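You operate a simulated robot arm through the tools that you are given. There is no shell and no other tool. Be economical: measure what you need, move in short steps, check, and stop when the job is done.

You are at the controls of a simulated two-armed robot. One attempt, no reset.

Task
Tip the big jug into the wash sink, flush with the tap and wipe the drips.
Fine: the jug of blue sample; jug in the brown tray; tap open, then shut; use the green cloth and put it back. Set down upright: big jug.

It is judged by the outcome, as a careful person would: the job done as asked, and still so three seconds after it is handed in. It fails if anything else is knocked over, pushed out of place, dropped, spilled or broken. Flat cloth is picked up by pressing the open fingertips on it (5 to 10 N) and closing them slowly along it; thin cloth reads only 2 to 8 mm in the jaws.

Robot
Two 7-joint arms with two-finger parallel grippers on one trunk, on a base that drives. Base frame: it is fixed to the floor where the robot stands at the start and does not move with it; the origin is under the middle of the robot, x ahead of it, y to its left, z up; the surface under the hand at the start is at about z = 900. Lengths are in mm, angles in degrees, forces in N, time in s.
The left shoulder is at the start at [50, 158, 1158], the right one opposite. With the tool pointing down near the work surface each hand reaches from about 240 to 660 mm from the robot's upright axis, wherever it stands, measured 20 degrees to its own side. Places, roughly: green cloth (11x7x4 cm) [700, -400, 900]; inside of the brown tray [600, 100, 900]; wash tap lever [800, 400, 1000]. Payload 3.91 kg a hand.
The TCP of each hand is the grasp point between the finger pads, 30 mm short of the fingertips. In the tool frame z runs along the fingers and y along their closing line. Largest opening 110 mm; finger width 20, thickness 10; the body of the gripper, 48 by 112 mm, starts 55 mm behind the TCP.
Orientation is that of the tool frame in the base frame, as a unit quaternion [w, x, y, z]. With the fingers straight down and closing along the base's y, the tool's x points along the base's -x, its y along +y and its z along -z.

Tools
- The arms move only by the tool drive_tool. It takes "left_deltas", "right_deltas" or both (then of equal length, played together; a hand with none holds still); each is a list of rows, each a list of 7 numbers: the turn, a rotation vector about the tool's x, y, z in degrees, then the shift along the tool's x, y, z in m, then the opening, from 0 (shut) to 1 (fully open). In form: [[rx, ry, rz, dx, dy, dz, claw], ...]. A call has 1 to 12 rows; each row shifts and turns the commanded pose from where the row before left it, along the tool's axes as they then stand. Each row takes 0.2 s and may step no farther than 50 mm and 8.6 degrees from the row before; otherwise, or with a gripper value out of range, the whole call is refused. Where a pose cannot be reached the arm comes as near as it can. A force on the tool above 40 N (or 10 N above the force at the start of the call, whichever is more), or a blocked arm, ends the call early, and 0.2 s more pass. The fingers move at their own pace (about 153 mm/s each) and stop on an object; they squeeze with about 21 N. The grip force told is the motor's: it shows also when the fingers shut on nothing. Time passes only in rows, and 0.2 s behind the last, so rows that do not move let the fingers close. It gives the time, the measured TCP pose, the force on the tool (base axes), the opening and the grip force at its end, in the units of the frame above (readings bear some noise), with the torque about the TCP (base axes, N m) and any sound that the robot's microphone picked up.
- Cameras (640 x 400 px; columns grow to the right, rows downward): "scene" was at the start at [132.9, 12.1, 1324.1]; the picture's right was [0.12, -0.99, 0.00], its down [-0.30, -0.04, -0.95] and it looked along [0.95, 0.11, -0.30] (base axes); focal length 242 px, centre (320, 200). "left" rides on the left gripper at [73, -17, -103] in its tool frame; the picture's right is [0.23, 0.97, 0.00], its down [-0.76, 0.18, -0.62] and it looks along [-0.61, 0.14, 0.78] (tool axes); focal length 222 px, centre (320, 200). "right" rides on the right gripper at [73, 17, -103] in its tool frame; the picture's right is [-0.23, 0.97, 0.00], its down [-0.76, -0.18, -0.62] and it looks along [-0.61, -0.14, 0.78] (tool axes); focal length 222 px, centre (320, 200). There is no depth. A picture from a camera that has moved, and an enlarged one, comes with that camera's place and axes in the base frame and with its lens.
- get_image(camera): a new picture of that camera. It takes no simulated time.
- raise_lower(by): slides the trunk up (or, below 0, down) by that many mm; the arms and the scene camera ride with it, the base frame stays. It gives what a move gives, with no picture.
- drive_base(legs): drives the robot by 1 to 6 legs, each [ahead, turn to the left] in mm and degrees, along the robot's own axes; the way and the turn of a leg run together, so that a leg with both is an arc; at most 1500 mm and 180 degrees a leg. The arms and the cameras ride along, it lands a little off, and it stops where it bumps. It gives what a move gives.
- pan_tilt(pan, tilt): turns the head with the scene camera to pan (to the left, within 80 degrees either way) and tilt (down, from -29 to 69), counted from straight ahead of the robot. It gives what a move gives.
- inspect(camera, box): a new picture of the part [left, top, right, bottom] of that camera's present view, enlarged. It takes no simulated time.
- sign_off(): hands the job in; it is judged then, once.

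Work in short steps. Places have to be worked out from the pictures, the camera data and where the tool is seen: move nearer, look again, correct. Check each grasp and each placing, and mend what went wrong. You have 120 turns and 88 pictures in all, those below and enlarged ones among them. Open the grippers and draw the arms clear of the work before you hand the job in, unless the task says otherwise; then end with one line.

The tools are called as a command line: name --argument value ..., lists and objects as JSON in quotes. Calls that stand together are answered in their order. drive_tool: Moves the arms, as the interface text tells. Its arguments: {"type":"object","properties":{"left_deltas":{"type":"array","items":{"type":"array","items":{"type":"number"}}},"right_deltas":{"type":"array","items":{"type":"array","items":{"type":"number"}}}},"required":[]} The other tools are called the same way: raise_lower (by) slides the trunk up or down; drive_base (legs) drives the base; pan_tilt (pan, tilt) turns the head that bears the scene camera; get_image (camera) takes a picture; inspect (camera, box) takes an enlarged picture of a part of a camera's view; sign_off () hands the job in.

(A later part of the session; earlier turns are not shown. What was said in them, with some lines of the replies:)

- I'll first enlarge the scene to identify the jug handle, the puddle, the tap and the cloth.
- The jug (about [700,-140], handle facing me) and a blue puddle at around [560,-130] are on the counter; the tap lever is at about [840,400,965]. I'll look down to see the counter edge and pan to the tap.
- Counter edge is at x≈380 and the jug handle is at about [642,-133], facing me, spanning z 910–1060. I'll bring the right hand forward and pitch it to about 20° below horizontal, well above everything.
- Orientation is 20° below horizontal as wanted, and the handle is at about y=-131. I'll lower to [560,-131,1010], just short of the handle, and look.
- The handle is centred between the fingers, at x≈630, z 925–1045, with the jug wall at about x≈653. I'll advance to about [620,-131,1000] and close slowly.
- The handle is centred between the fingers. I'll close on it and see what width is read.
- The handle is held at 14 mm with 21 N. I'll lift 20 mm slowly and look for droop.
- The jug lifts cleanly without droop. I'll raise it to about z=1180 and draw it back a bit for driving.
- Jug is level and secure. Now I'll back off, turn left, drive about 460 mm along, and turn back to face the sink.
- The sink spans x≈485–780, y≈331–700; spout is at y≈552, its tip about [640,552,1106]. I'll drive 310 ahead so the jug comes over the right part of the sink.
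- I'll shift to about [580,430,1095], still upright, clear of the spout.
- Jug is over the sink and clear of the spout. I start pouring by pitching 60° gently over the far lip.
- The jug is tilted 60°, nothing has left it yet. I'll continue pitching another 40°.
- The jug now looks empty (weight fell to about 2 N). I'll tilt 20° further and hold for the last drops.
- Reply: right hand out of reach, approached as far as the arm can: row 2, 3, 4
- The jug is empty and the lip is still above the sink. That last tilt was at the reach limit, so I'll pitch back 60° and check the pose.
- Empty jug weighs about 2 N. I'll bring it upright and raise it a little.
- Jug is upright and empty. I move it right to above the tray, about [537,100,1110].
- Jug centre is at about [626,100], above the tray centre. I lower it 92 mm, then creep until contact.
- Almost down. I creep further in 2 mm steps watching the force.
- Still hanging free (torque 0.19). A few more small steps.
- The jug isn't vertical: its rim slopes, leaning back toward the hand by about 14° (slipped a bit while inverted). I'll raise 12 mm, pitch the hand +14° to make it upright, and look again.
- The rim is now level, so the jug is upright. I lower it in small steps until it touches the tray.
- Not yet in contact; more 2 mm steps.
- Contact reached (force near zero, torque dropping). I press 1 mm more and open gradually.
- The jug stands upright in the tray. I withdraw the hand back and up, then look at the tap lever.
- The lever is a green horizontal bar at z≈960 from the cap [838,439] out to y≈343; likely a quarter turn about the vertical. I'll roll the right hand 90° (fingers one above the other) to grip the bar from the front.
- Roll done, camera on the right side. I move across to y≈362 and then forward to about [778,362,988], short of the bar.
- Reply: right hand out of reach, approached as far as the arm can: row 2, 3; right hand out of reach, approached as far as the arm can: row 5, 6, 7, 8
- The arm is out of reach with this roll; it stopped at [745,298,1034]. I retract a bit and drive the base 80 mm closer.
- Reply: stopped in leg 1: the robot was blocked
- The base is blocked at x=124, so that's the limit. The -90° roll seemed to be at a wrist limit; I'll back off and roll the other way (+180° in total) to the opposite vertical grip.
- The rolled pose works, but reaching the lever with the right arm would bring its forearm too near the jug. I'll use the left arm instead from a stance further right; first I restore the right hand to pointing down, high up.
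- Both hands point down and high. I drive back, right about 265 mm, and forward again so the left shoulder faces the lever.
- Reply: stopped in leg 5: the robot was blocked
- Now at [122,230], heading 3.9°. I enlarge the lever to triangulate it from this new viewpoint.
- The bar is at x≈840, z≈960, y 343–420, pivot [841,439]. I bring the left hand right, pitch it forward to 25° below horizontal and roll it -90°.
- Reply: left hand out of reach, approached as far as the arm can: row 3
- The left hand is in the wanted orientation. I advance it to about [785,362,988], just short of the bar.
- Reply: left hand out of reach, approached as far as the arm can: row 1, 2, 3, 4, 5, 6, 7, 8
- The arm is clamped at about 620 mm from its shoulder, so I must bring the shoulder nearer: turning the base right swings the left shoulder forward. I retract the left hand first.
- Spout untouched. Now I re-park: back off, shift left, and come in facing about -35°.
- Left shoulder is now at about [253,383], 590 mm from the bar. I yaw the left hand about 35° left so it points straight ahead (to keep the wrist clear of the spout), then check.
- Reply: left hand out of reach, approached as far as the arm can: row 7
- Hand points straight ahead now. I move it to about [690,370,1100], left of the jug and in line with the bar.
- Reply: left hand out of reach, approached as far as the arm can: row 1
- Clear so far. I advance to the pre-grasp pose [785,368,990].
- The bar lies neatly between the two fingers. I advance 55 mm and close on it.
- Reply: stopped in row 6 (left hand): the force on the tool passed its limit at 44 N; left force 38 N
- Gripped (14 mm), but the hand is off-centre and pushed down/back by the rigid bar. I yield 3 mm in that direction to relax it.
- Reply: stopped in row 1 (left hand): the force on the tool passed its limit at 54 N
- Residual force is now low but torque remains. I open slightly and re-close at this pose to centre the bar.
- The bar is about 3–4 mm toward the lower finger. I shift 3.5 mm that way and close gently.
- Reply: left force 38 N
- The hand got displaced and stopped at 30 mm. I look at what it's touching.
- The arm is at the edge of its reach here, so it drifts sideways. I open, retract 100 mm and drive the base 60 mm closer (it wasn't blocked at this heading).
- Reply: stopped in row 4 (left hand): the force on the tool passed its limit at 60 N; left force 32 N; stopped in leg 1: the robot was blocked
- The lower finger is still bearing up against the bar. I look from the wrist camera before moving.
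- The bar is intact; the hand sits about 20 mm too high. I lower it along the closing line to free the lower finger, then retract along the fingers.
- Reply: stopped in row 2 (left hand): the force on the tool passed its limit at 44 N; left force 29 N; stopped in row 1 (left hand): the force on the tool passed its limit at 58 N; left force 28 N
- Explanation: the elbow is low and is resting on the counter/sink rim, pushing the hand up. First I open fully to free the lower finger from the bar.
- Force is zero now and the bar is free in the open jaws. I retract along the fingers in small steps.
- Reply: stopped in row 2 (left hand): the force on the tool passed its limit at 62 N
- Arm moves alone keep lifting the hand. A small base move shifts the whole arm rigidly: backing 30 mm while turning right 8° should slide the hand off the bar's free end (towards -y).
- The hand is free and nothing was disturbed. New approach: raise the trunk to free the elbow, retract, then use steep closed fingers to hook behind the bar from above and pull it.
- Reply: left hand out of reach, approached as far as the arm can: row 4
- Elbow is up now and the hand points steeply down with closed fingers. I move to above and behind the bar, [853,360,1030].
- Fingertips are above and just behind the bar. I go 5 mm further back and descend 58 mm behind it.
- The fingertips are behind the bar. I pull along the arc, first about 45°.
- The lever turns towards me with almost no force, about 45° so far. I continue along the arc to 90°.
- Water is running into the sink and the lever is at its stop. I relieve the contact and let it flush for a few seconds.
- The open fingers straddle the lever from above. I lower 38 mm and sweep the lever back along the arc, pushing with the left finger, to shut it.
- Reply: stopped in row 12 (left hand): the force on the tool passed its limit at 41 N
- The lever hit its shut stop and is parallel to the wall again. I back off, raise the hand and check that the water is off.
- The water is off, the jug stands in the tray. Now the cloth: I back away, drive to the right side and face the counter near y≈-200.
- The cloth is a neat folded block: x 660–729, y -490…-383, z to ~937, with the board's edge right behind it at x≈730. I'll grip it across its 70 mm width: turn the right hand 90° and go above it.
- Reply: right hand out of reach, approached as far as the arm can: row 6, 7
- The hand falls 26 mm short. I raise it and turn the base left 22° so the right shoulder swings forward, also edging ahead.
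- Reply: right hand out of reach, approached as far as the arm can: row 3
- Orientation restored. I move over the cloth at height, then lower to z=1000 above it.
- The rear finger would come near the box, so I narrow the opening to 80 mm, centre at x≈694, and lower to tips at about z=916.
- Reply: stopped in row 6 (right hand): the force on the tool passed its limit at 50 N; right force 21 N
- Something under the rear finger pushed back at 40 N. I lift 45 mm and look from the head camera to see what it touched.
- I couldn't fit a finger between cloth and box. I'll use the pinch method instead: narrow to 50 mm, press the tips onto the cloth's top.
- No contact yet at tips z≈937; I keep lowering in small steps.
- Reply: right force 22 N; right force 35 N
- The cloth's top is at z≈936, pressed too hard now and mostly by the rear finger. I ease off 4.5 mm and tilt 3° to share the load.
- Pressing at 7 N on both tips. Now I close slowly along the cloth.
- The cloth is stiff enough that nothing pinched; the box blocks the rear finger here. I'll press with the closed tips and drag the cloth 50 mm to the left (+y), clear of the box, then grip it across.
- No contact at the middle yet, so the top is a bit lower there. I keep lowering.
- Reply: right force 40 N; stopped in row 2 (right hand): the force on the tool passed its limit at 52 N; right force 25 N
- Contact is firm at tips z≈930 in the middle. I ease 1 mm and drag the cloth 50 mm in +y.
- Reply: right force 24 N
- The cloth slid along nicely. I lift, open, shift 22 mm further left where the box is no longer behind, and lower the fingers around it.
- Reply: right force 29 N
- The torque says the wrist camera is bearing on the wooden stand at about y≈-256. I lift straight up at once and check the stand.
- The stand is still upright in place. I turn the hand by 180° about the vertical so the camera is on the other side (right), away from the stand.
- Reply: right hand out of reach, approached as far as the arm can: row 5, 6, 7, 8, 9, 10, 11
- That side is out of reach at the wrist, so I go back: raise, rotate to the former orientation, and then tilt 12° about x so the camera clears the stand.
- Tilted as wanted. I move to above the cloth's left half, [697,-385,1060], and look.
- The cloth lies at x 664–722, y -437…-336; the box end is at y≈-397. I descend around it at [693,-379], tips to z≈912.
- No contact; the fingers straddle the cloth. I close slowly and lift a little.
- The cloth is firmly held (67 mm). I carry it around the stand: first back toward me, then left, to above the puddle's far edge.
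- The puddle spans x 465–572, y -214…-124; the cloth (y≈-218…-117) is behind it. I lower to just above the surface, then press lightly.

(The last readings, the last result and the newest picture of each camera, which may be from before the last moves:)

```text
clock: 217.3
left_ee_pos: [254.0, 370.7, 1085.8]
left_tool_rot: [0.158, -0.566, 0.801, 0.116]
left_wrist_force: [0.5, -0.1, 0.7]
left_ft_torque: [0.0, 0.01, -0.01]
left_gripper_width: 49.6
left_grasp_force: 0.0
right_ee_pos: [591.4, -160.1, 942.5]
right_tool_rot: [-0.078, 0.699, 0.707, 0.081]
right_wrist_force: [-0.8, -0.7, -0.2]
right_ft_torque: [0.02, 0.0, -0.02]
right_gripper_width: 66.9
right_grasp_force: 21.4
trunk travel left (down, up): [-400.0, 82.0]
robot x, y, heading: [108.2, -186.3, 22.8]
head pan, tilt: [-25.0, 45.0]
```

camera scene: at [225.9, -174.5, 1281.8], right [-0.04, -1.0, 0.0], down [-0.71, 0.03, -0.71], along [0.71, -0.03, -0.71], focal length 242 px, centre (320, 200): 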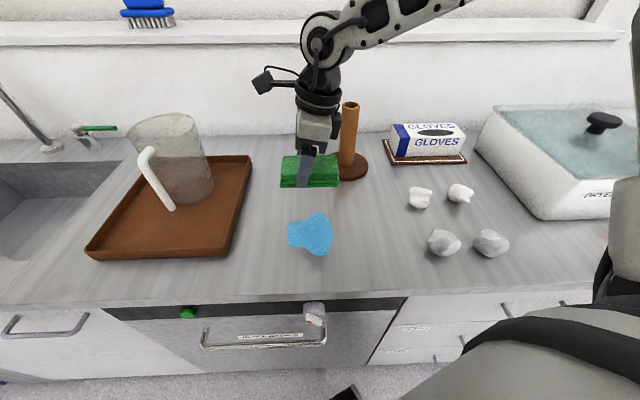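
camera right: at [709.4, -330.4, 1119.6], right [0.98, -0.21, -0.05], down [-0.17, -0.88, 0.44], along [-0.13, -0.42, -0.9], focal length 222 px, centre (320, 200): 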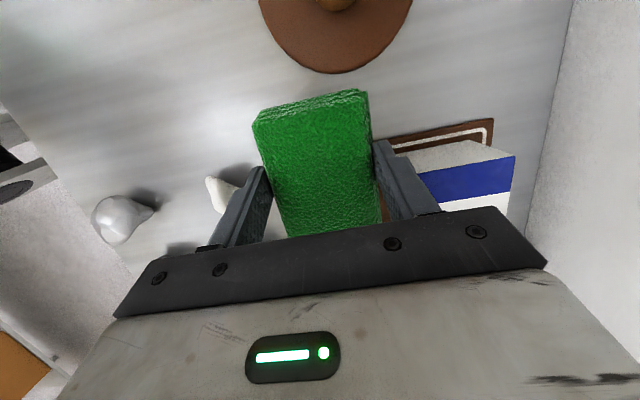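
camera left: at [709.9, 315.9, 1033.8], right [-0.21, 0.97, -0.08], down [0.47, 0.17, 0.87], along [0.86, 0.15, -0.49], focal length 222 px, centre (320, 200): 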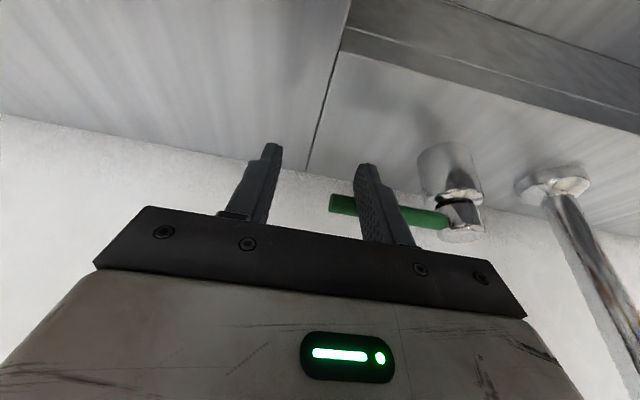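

drive_tool --right_deltas '[[0, 0, 0, -0.0007, 0, 0.0029, 0], [0, 0, 0, 0, 0, 0, 0]]'

drive_tool --right_deltas '[[0, 0, 0, -0.0003, 0, 0.0015, 0], [0, 0, 0, 0, 0, 0, 0]]'

```text
clock: 217.9
left_ee_pos: [253.0, 370.5, 1085.2]
left_tool_rot: [0.16, -0.565, 0.801, 0.117]
left_wrist_force: [-0.8, -0.4, 0.1]
left_ft_torque: [-0.02, -0.04, -0.03]
left_gripper_width: 49.4
left_grasp_force: 0.0
right_ee_pos: [590.6, -159.5, 941.3]
right_tool_rot: [-0.077, 0.699, 0.706, 0.082]
right_wrist_force: [-1.0, -2.2, 7.2]
right_ft_torque: [-0.13, 0.26, 0.05]
right_gripper_width: 67.1
right_grasp_force: 21.4
trunk travel left (down, up): [-400.0, 82.0]
robot x, y, heading: [107.7, -186.4, 22.9]
head pan, tilt: [-25.0, 45.0]
```

```text
clock: 218.6
left_ee_pos: [253.0, 370.4, 1087.3]
left_tool_rot: [0.16, -0.566, 0.8, 0.117]
left_wrist_force: [0.1, -0.2, -1.0]
left_ft_torque: [0.01, 0.05, -0.01]
left_gripper_width: 49.5
left_grasp_force: 0.0
right_ee_pos: [591.6, -158.9, 940.7]
right_tool_rot: [-0.077, 0.699, 0.706, 0.083]
right_wrist_force: [2.5, -2.9, 17.9]
right_ft_torque: [-0.17, 0.41, 0.02]
right_gripper_width: 67.1
right_grasp_force: 20.9
trunk travel left (down, up): [-400.0, 82.0]
robot x, y, heading: [108.3, -188.5, 22.9]
head pan, tilt: [-25.0, 45.0]
```

Pressed at ~18 N; I ease slightly and wipe toward me across the puddle, then back.

drive_tool --right_deltas '[[0, 0, 0, 0.0002, 0, -0.0008, 0], [0, 0, 0, 0, -0.0127, 0, 0], [0, 0, 0, 0, -0.0127, 0, 0], [0, 0, 0, 0, -0.0127, 0, 0], [0, 0, 0, 0, -0.0127, 0, 0], [0, 0, 0, 0, -0.0127, 0, 0], [0, 0, 0, 0, -0.0127, 0, 0], [0, 0, 0, 0, -0.0127, 0, 0], [0, 0, 0, 0, -0.0127, 0, 0], [0, 0, 0, 0, -0.0127, 0, 0], [0, 0, 0, 0, -0.0127, 0, 0], [0, 0, 0, 0, -0.0127, 0, 0]]'

drive_tool --right_deltas '[[0, 0, 0, 0, 0.0127, 0, 0], [0, 0, 0, 0, 0.0127, 0, 0], [0, 0, 0, 0, 0.0127, 0, 0], [0, 0, 0, 0, 0.0127, 0, 0], [0, 0, 0, 0, 0.0127, 0, 0], [0, 0, 0, 0, 0.0127, 0, 0], [0, 0, 0, 0, 0.0127, 0, 0], [0, 0, 0, 0, 0.0127, 0, 0], [0, 0, 0, 0, 0.0127, 0, 0], [0, 0, 0, 0, 0.0127, 0, 0], [0, 0, 0, 0, 0.0127, 0, 0]]'

get_image --camera "scene"

```text
clock: 221.2
left_ee_pos: [253.4, 370.0, 1086.1]
left_tool_rot: [0.159, -0.565, 0.801, 0.116]
left_wrist_force: [0.3, 0.2, 0.0]
left_ft_torque: [0.03, 0.02, 0.0]
left_gripper_width: 49.5
left_grasp_force: 0.1
right_ee_pos: [454.0, -158.5, 937.8]
right_tool_rot: [-0.076, 0.7, 0.705, 0.083]
right_wrist_force: [13.2, 0.4, 30.1]
right_ft_torque: [0.08, -0.37, -0.02]
right_gripper_width: 67.1
right_grasp_force: 21.1
trunk travel left (down, up): [-400.0, 82.0]
robot x, y, heading: [111.7, -187.3, 22.9]
head pan, tilt: [-25.0, 45.0]
```

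```text
clock: 223.6
left_ee_pos: [254.1, 370.1, 1085.6]
left_tool_rot: [0.159, -0.566, 0.801, 0.116]
left_wrist_force: [-0.8, -0.1, 0.2]
left_ft_torque: [0.01, -0.01, -0.03]
left_gripper_width: 49.2
left_grasp_force: 0.0
right_ee_pos: [591.3, -158.5, 939.1]
right_tool_rot: [-0.078, 0.7, 0.706, 0.08]
right_wrist_force: [-0.2, -0.3, 0.2]
right_ft_torque: [-0.02, 0.01, -0.02]
right_gripper_width: 67.3
right_grasp_force: 21.0
trunk travel left (down, up): [-400.0, 82.0]
robot x, y, heading: [113.7, -185.6, 22.9]
head pan, tilt: [-25.0, 45.0]
```

```text
5 pictures are left
camera scene: at [226.0, -174.4, 1281.7], right [-0.04, -1.0, 0.0], down [-0.71, 0.03, -0.71], along [0.71, -0.03, -0.71], focal length 242 px, centre (320, 200)
```

scene: 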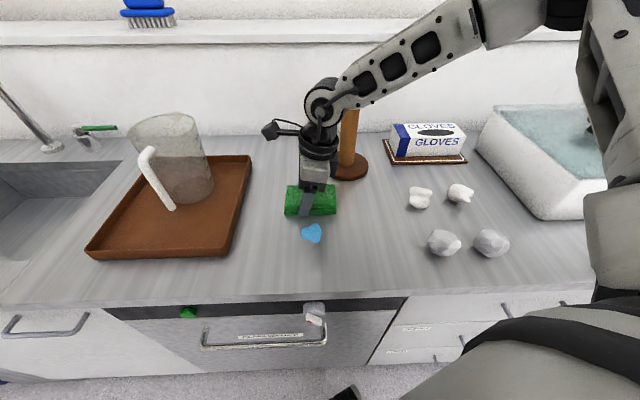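

The puddle has shrunk to a small patch at about [517,-171]. I press a bit more and wipe over it again twice.

drive_tool --right_deltas '[[0, 0, 0, -0.0004, 0, 0.0018, 0], [0, 0, 0, 0, -0.015, 0, 0], [0, 0, 0, 0, -0.015, 0, 0], [0, 0, 0, 0, -0.015, 0, 0], [0, 0, 0, 0, -0.015, 0, 0], [0, 0, 0, 0, -0.015, 0, 0], [0, 0, 0, 0, -0.015, 0, 0], [0, 0, 0, 0, -0.015, 0, 0], [0, 0, 0, 0, -0.015, 0, 0]]'

drive_tool --right_deltas '[[0, 0, 0, 0, 0.015, 0, 0], [0, 0, 0, 0, 0.015, 0, 0], [0, 0, 0, 0, 0.015, 0, 0], [0, 0, 0, 0, 0.015, 0, 0], [0, 0, 0, 0, 0.015, 0, 0], [0, 0, 0, 0, 0.015, 0, 0], [0, 0, 0, 0, 0.015, 0, 0], [0, 0, 0, 0, 0.015, 0, 0]]'

drive_tool --right_deltas '[[0, 0, 0, -0.0004, 0, 0.0018, 0], [0, 0, 0, 0, -0.015, 0, 0], [0, 0, 0, 0, -0.015, 0, 0], [0, 0, 0, 0, -0.015, 0, 0], [0, 0, 0, 0, -0.015, 0, 0], [0, 0, 0, 0, -0.015, 0, 0], [0, 0, 0, 0, -0.015, 0, 0], [0, 0, 0, 0, -0.015, 0, 0], [0, 0, 0, 0, -0.015, 0, 0]]'

drive_tool --right_deltas '[[0, 0, 0, 0, 0.015, 0, 0], [0, 0, 0, 0, 0.015, 0, 0], [0, 0, 0, 0, 0.015, 0, 0], [0, 0, 0, 0, 0.015, 0, 0], [0, 0, 0, 0, 0.015, 0, 0], [0, 0, 0, 0, 0.015, 0, 0], [0, 0, 0, 0, 0.015, 0, 0], [0, 0, 0, 0, 0.015, 0, 0]]'

get_image --camera "scene"

```text
clock: 225.6
left_ee_pos: [253.1, 371.2, 1085.3]
left_tool_rot: [0.16, -0.565, 0.801, 0.116]
left_wrist_force: [-0.3, 0.1, 0.4]
left_ft_torque: [-0.02, 0.0, 0.0]
left_gripper_width: 49.6
left_grasp_force: 0.0
right_ee_pos: [468.8, -159.8, 938.1]
right_tool_rot: [-0.078, 0.7, 0.705, 0.081]
right_wrist_force: [3.4, 1.1, 9.5]
right_ft_torque: [-0.07, 0.2, 0.0]
right_gripper_width: 67.1
right_grasp_force: 21.1
trunk travel left (down, up): [-400.0, 82.0]
robot x, y, heading: [110.5, -190.3, 22.9]
head pan, tilt: [-25.0, 45.0]
```

```text
clock: 227.3
left_ee_pos: [252.6, 370.8, 1085.9]
left_tool_rot: [0.159, -0.566, 0.801, 0.117]
left_wrist_force: [0.1, 0.3, 1.2]
left_ft_torque: [0.0, 0.01, 0.0]
left_gripper_width: 49.7
left_grasp_force: 0.0
right_ee_pos: [590.1, -159.8, 937.2]
right_tool_rot: [-0.078, 0.699, 0.706, 0.08]
right_wrist_force: [-3.2, -1.9, 10.9]
right_ft_torque: [-0.18, 0.48, -0.11]
right_gripper_width: 67.1
right_grasp_force: 21.1
trunk travel left (down, up): [-400.0, 82.0]
robot x, y, heading: [109.1, -187.8, 23.0]
head pan, tilt: [-25.0, 45.0]
```

```text
clock: 229.4
left_ee_pos: [252.7, 371.6, 1084.4]
left_tool_rot: [0.159, -0.565, 0.801, 0.116]
left_wrist_force: [0.2, -0.8, 0.5]
left_ft_torque: [0.04, -0.03, 0.01]
left_gripper_width: 49.7
left_grasp_force: 0.0
right_ee_pos: [476.6, -157.5, 936.4]
right_tool_rot: [-0.075, 0.699, 0.706, 0.087]
right_wrist_force: [-2.7, -4.0, 11.4]
right_ft_torque: [-0.49, 0.21, 0.02]
right_gripper_width: 67.2
right_grasp_force: 21.1
trunk travel left (down, up): [-400.0, 82.0]
robot x, y, heading: [109.8, -188.2, 22.9]
head pan, tilt: [-25.0, 45.0]
stopped in row 9 (right hand): the force on the tool passed its limit at 40 N (the readings are from after the stop); the commanded pose is now the measured one
```

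```text
clock: 231.2
left_ee_pos: [253.5, 370.7, 1085.1]
left_tool_rot: [0.159, -0.565, 0.801, 0.116]
left_wrist_force: [0.2, 0.6, -0.1]
left_ft_torque: [-0.02, 0.01, 0.0]
left_gripper_width: 49.6
left_grasp_force: 0.1
right_ee_pos: [598.0, -155.4, 939.0]
right_tool_rot: [-0.075, 0.7, 0.705, 0.085]
right_wrist_force: [0.9, -0.7, -1.3]
right_ft_torque: [0.01, 0.0, -0.02]
right_gripper_width: 67.3
right_grasp_force: 20.7
trunk travel left (down, up): [-400.0, 82.0]
robot x, y, heading: [105.7, -189.3, 22.7]
head pan, tilt: [-25.0, 45.0]
```

```text
4 pictures are left
camera scene: at [226.1, -174.4, 1281.7], right [-0.04, -1.0, 0.0], down [-0.71, 0.03, -0.71], along [0.71, -0.03, -0.71], focal length 242 px, centre (320, 200)
```

scene: 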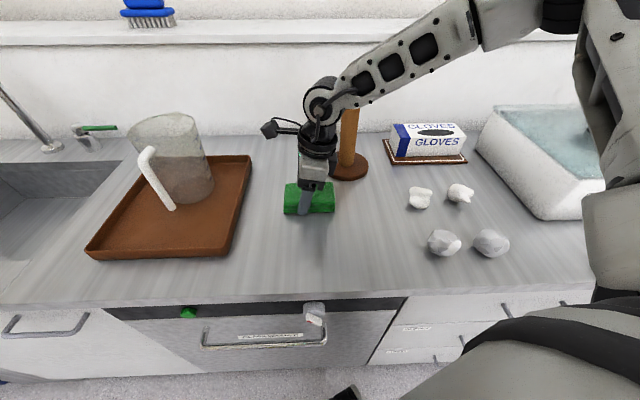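

The counter is clean. Now I bring the cloth back the same way: up, around the stand, and above [693,-379].

drive_tool --right_deltas '[[0, 0, 0, 0.0089, 0, -0.039, 0], [0, 0, 0, 0.0089, 0, -0.039, 0], [0, 0, 0, 0, -0.038, 0, 0], [0, 0, 0, -0.0436, 0, -0.01, 0], [0, 0, 0, -0.0436, 0, -0.01, 0], [0, 0, 0, -0.0436, 0, -0.01, 0], [0, 0, 0, -0.0436, 0, -0.01, 0], [0, 0, 0, -0.0436, 0, -0.01, 0], [0, 0, 0, 0, 0.0443, 0, 0], [0, 0, 0, 0, 0.0443, 0, 0], [0, 0, 0, 0, 0.0443, 0, 0], [0, 0, 0, 0, 0, 0, 0]]'

```text
clock: 233.8
left_ee_pos: [253.5, 368.9, 1085.9]
left_tool_rot: [0.159, -0.565, 0.801, 0.118]
left_wrist_force: [0.1, 0.0, 0.3]
left_ft_torque: [-0.03, -0.03, 0.0]
left_gripper_width: 49.4
left_grasp_force: 0.0
right_ee_pos: [693.6, -380.3, 1017.8]
right_tool_rot: [-0.076, 0.7, 0.705, 0.086]
right_wrist_force: [0.1, 0.0, 0.1]
right_ft_torque: [0.02, 0.0, -0.03]
right_gripper_width: 67.6
right_grasp_force: 21.0
trunk travel left (down, up): [-400.0, 82.0]
robot x, y, heading: [107.2, -188.7, 22.9]
head pan, tilt: [-25.0, 45.0]
```

Above the drop spot. I lower until contact and release.

drive_tool --right_deltas '[[0, 0, 0, -0.0056, 0, 0.0243, 0], [0, 0, 0, -0.0056, 0, 0.0243, 0], [0, 0, 0, -0.0053, 0, 0.0233, 0], [0, 0, 0, -0.0009, 0, 0.0039, 0], [0, 0, 0, 0, 0, 0, 0]]'

drive_tool --right_deltas '[[0, 0, 0, 0, 0, 0, 0.65], [0, 0, 0, 0, 0, 0, 0.77], [0, 0, 0, 0, 0, 0, 0.77], [0, 0, 0, 0.0067, 0, -0.0292, 0.77], [0, 0, 0, 0.0067, 0, -0.0292, 0.77], [0, 0, 0, 0, 0, 0, 0.4], [0, 0, 0, 0, 0, 0, 0], [0, 0, 0, 0, 0, 0, 0]]'

get_image --camera "right"

```text
clock: 235.0
left_ee_pos: [252.2, 370.6, 1085.7]
left_tool_rot: [0.159, -0.566, 0.801, 0.118]
left_wrist_force: [0.0, 0.1, 0.0]
left_ft_torque: [0.02, 0.05, -0.04]
left_gripper_width: 49.8
left_grasp_force: 0.0
right_ee_pos: [694.0, -380.4, 943.3]
right_tool_rot: [-0.074, 0.699, 0.706, 0.087]
right_wrist_force: [-0.7, -3.0, 9.4]
right_ft_torque: [-0.37, -0.32, -0.09]
right_gripper_width: 67.4
right_grasp_force: 20.9
trunk travel left (down, up): [-400.0, 82.0]
robot x, y, heading: [109.1, -186.1, 22.7]
head pan, tilt: [-25.0, 45.0]
```

```text
clock: 236.8
left_ee_pos: [253.5, 369.7, 1084.9]
left_tool_rot: [0.159, -0.565, 0.801, 0.117]
left_wrist_force: [0.8, 0.4, 0.0]
left_ft_torque: [0.0, 0.0, -0.02]
left_gripper_width: 49.6
left_grasp_force: 0.1
right_ee_pos: [692.9, -380.6, 1002.0]
right_tool_rot: [-0.076, 0.7, 0.705, 0.085]
right_wrist_force: [0.1, -0.9, -0.2]
right_ft_torque: [-0.01, -0.02, 0.03]
right_gripper_width: 0.0
right_grasp_force: 20.8
trunk travel left (down, up): [-400.0, 82.0]
robot x, y, heading: [105.9, -186.8, 23.0]
head pan, tilt: [-25.0, 45.0]
```

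```text
3 pictures are left
camera right: at [708.8, -333.3, 1119.9], right [0.98, -0.21, -0.04], down [-0.18, -0.88, 0.43], along [-0.13, -0.41, -0.9], focal length 222 px, centre (320, 200)
```

right: 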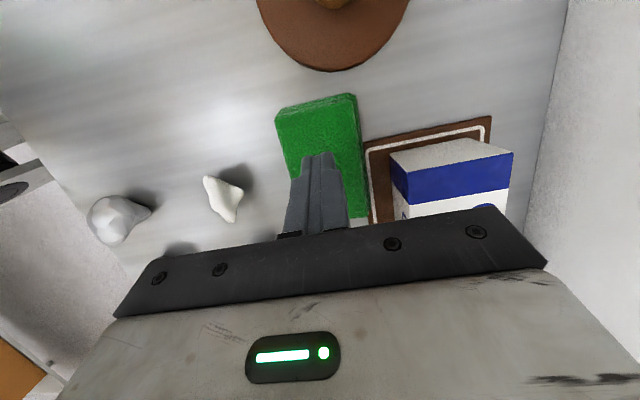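

The cloth is down at about [693,-388]. I press with closed tips on it and will drag it back 48 mm to its original place.

drive_tool --right_deltas '[[0, 0, 0, -0.0091, 0.001, 0.0174, 0], [0, 0, 0, -0.0091, 0, 0.0174, 0], [0, 0, 0, 0, 0, 0, 0]]'

drive_tool --right_deltas '[[0, 0, 0, -0.0007, 0, 0.0029, 0], [0, 0, 0, 0, 0, 0, 0]]'

drive_tool --right_deltas '[[0, 0, 0, -0.0005, 0, 0.0019, 0], [0, 0, 0, 0, 0, 0, 0]]'

```text
clock: 237.6
left_ee_pos: [253.7, 369.8, 1087.0]
left_tool_rot: [0.159, -0.566, 0.801, 0.117]
left_wrist_force: [-0.4, 0.0, -0.5]
left_ft_torque: [-0.03, 0.02, -0.01]
left_gripper_width: 49.5
left_grasp_force: 0.0
right_ee_pos: [694.9, -389.0, 965.7]
right_tool_rot: [-0.075, 0.7, 0.705, 0.086]
right_wrist_force: [-1.3, 0.8, 6.1]
right_ft_torque: [-0.02, -0.02, 0.05]
right_gripper_width: 0.0
right_grasp_force: 20.7
trunk travel left (down, up): [-400.0, 82.0]
robot x, y, heading: [104.7, -188.5, 23.1]
head pan, tilt: [-25.0, 45.0]
```

```text
clock: 238.2
left_ee_pos: [251.3, 370.3, 1085.7]
left_tool_rot: [0.16, -0.566, 0.801, 0.116]
left_wrist_force: [-0.2, 0.1, 0.2]
left_ft_torque: [0.0, 0.0, 0.0]
left_gripper_width: 49.2
left_grasp_force: 0.2
right_ee_pos: [696.0, -388.5, 965.7]
right_tool_rot: [-0.073, 0.699, 0.705, 0.089]
right_wrist_force: [-1.5, -7.3, 31.6]
right_ft_torque: [-0.3, -0.1, -0.03]
right_gripper_width: 0.1
right_grasp_force: 20.5
trunk travel left (down, up): [-400.0, 82.0]
robot x, y, heading: [109.0, -189.2, 23.1]
head pan, tilt: [-25.0, 45.0]
```

```text
clock: 238.7
left_ee_pos: [252.2, 370.3, 1085.6]
left_tool_rot: [0.16, -0.564, 0.802, 0.116]
left_wrist_force: [0.4, 0.2, 0.4]
left_ft_torque: [0.03, -0.03, 0.0]
left_gripper_width: 49.5
left_grasp_force: 0.0
right_ee_pos: [696.4, -387.9, 966.0]
right_tool_rot: [-0.071, 0.698, 0.706, 0.093]
right_wrist_force: [-4.9, -1.8, 16.8]
right_ft_torque: [-0.1, 0.09, -0.02]
right_gripper_width: 0.1
right_grasp_force: 20.9
trunk travel left (down, up): [-400.0, 82.0]
robot x, y, heading: [107.5, -192.3, 23.0]
head pan, tilt: [-25.0, 45.0]
stopped in row 2 (right hand): the force on the tool passed its limit at 43 N (the readings are from after the stop); the commanded pose is now the measured one
```

Pressing at ~17 N; I drag 48 mm to the right (-y).

drive_tool --right_deltas '[[0, 0, 0, -0.0094, 0, -0.0021, 0], [0, 0, 0, -0.0094, 0, -0.0021, 0], [0, 0, 0, -0.0094, 0, -0.0021, 0], [0, 0, 0, -0.0094, 0, -0.0021, 0], [0, 0, 0, -0.0094, 0, -0.0021, 0], [0, 0, 0, 0, 0, 0, 0]]'

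drive_tool --right_deltas '[[0, 0, 0, 0.0067, 0, -0.0292, 0], [0, 0, 0, 0.0089, 0, -0.039, 0], [0, 0, 0, 0.0089, 0, -0.039, 0], [0, 0, 0, 0.0089, 0, -0.039, 0.3], [0, 0, 0, 0, 0, 0, 0.5]]'

get_image --camera "scene"

```text
clock: 240.1
left_ee_pos: [251.6, 370.4, 1085.2]
left_tool_rot: [0.159, -0.566, 0.801, 0.116]
left_wrist_force: [-0.1, 0.3, 0.6]
left_ft_torque: [0.02, 0.0, 0.01]
left_gripper_width: 49.4
left_grasp_force: 0.1
right_ee_pos: [696.5, -433.6, 965.4]
right_tool_rot: [-0.072, 0.698, 0.707, 0.093]
right_wrist_force: [-0.5, 10.3, 24.5]
right_ft_torque: [0.26, -0.08, 0.0]
right_gripper_width: 0.0
right_grasp_force: 20.5
trunk travel left (down, up): [-400.0, 82.0]
robot x, y, heading: [105.9, -184.8, 22.8]
head pan, tilt: [-25.0, 45.0]
```

```text
clock: 241.3
left_ee_pos: [253.6, 370.6, 1086.6]
left_tool_rot: [0.158, -0.564, 0.802, 0.116]
left_wrist_force: [0.8, -0.5, 0.2]
left_ft_torque: [0.01, 0.02, 0.01]
left_gripper_width: 49.5
left_grasp_force: 0.2
right_ee_pos: [694.8, -439.3, 1112.1]
right_tool_rot: [-0.074, 0.699, 0.705, 0.09]
right_wrist_force: [-0.4, 0.2, 0.2]
right_ft_torque: [0.01, 0.03, -0.02]
right_gripper_width: 54.9
right_grasp_force: 0.2
trunk travel left (down, up): [-400.0, 82.0]
robot x, y, heading: [113.0, -191.9, 22.9]
head pan, tilt: [-25.0, 45.0]
```

```text
2 pictures are left
camera scene: at [226.1, -174.6, 1281.7], right [-0.04, -1.0, 0.0], down [-0.71, 0.03, -0.71], along [0.71, -0.03, -0.71], focal length 242 px, centre (320, 200)
```

scene: 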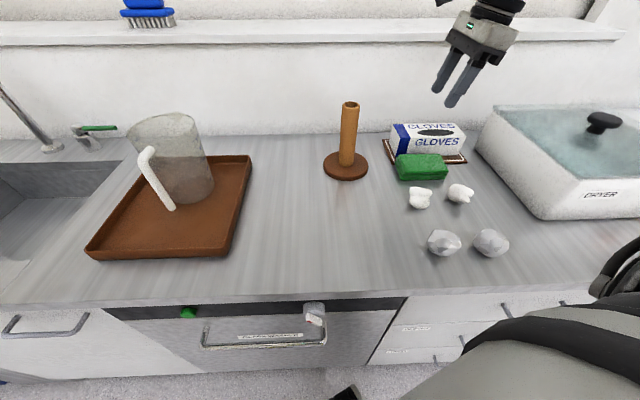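

The cloth is back beside the box, the counter is clean, and nothing has been disturbed. I draw back from the counter and take a last look at the sink and tap.

drive_base --legs '[[-250, 0]]'

pan_tilt --pan 10 --tilt 25

get_image --camera "scene"

```text
clock: 243.1
left_ee_pos: [20.9, 271.7, 1086.5]
left_tool_rot: [0.159, -0.565, 0.801, 0.116]
left_wrist_force: [-0.1, -0.7, 0.2]
left_ft_torque: [0.01, -0.04, -0.04]
left_gripper_width: 49.5
left_grasp_force: 0.1
right_ee_pos: [460.6, -537.8, 1111.5]
right_tool_rot: [-0.074, 0.699, 0.705, 0.091]
right_wrist_force: [0.0, -0.4, 0.6]
right_ft_torque: [0.02, -0.02, 0.02]
right_gripper_width: 54.9
right_grasp_force: 0.0
trunk travel left (down, up): [-400.0, 82.0]
robot x, y, heading: [-126.9, -286.5, 23.1]
head pan, tilt: [-25.0, 45.0]
```

```text
clock: 244.1
left_ee_pos: [21.7, 271.7, 1085.6]
left_tool_rot: [0.159, -0.565, 0.801, 0.117]
left_wrist_force: [0.4, 0.0, 1.1]
left_ft_torque: [0.02, 0.0, 0.01]
left_gripper_width: 49.7
left_grasp_force: 0.0
right_ee_pos: [462.2, -537.2, 1111.7]
right_tool_rot: [-0.075, 0.7, 0.705, 0.09]
right_wrist_force: [0.8, 0.3, -0.1]
right_ft_torque: [-0.02, -0.03, -0.04]
right_gripper_width: 55.0
right_grasp_force: 0.0
trunk travel left (down, up): [-400.0, 82.0]
robot x, y, heading: [-126.3, -285.6, 22.9]
head pan, tilt: [10.0, 25.0]
```

```text
1 pictures are left
camera scene: at [-10.9, -219.7, 1312.3], right [0.54, -0.84, 0.0], down [-0.36, -0.23, -0.91], along [0.76, 0.49, -0.42], focal length 242 px, centre (320, 200)
```

scene: 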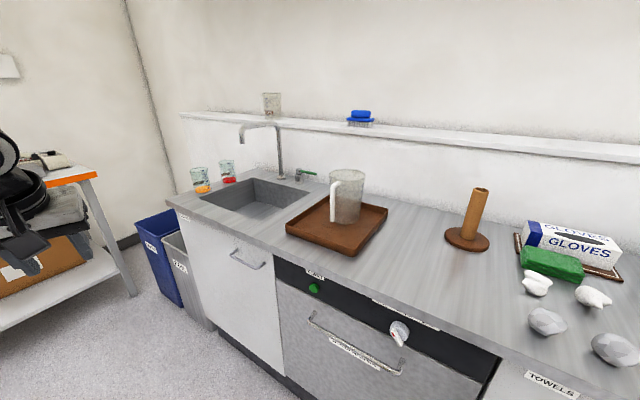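

The jug stands empty and upright in the tray, the tap is shut, the counter is clean, the cloth is back and both arms are clear. I'm handing it in.

sign_off

```text
The job is handed in.
```

The jug was emptied into the sink and set upright in the brown tray. The tap was opened to flush and shut again. The blue puddle was wiped with the green cloth, and the cloth is back beside the gloves box.
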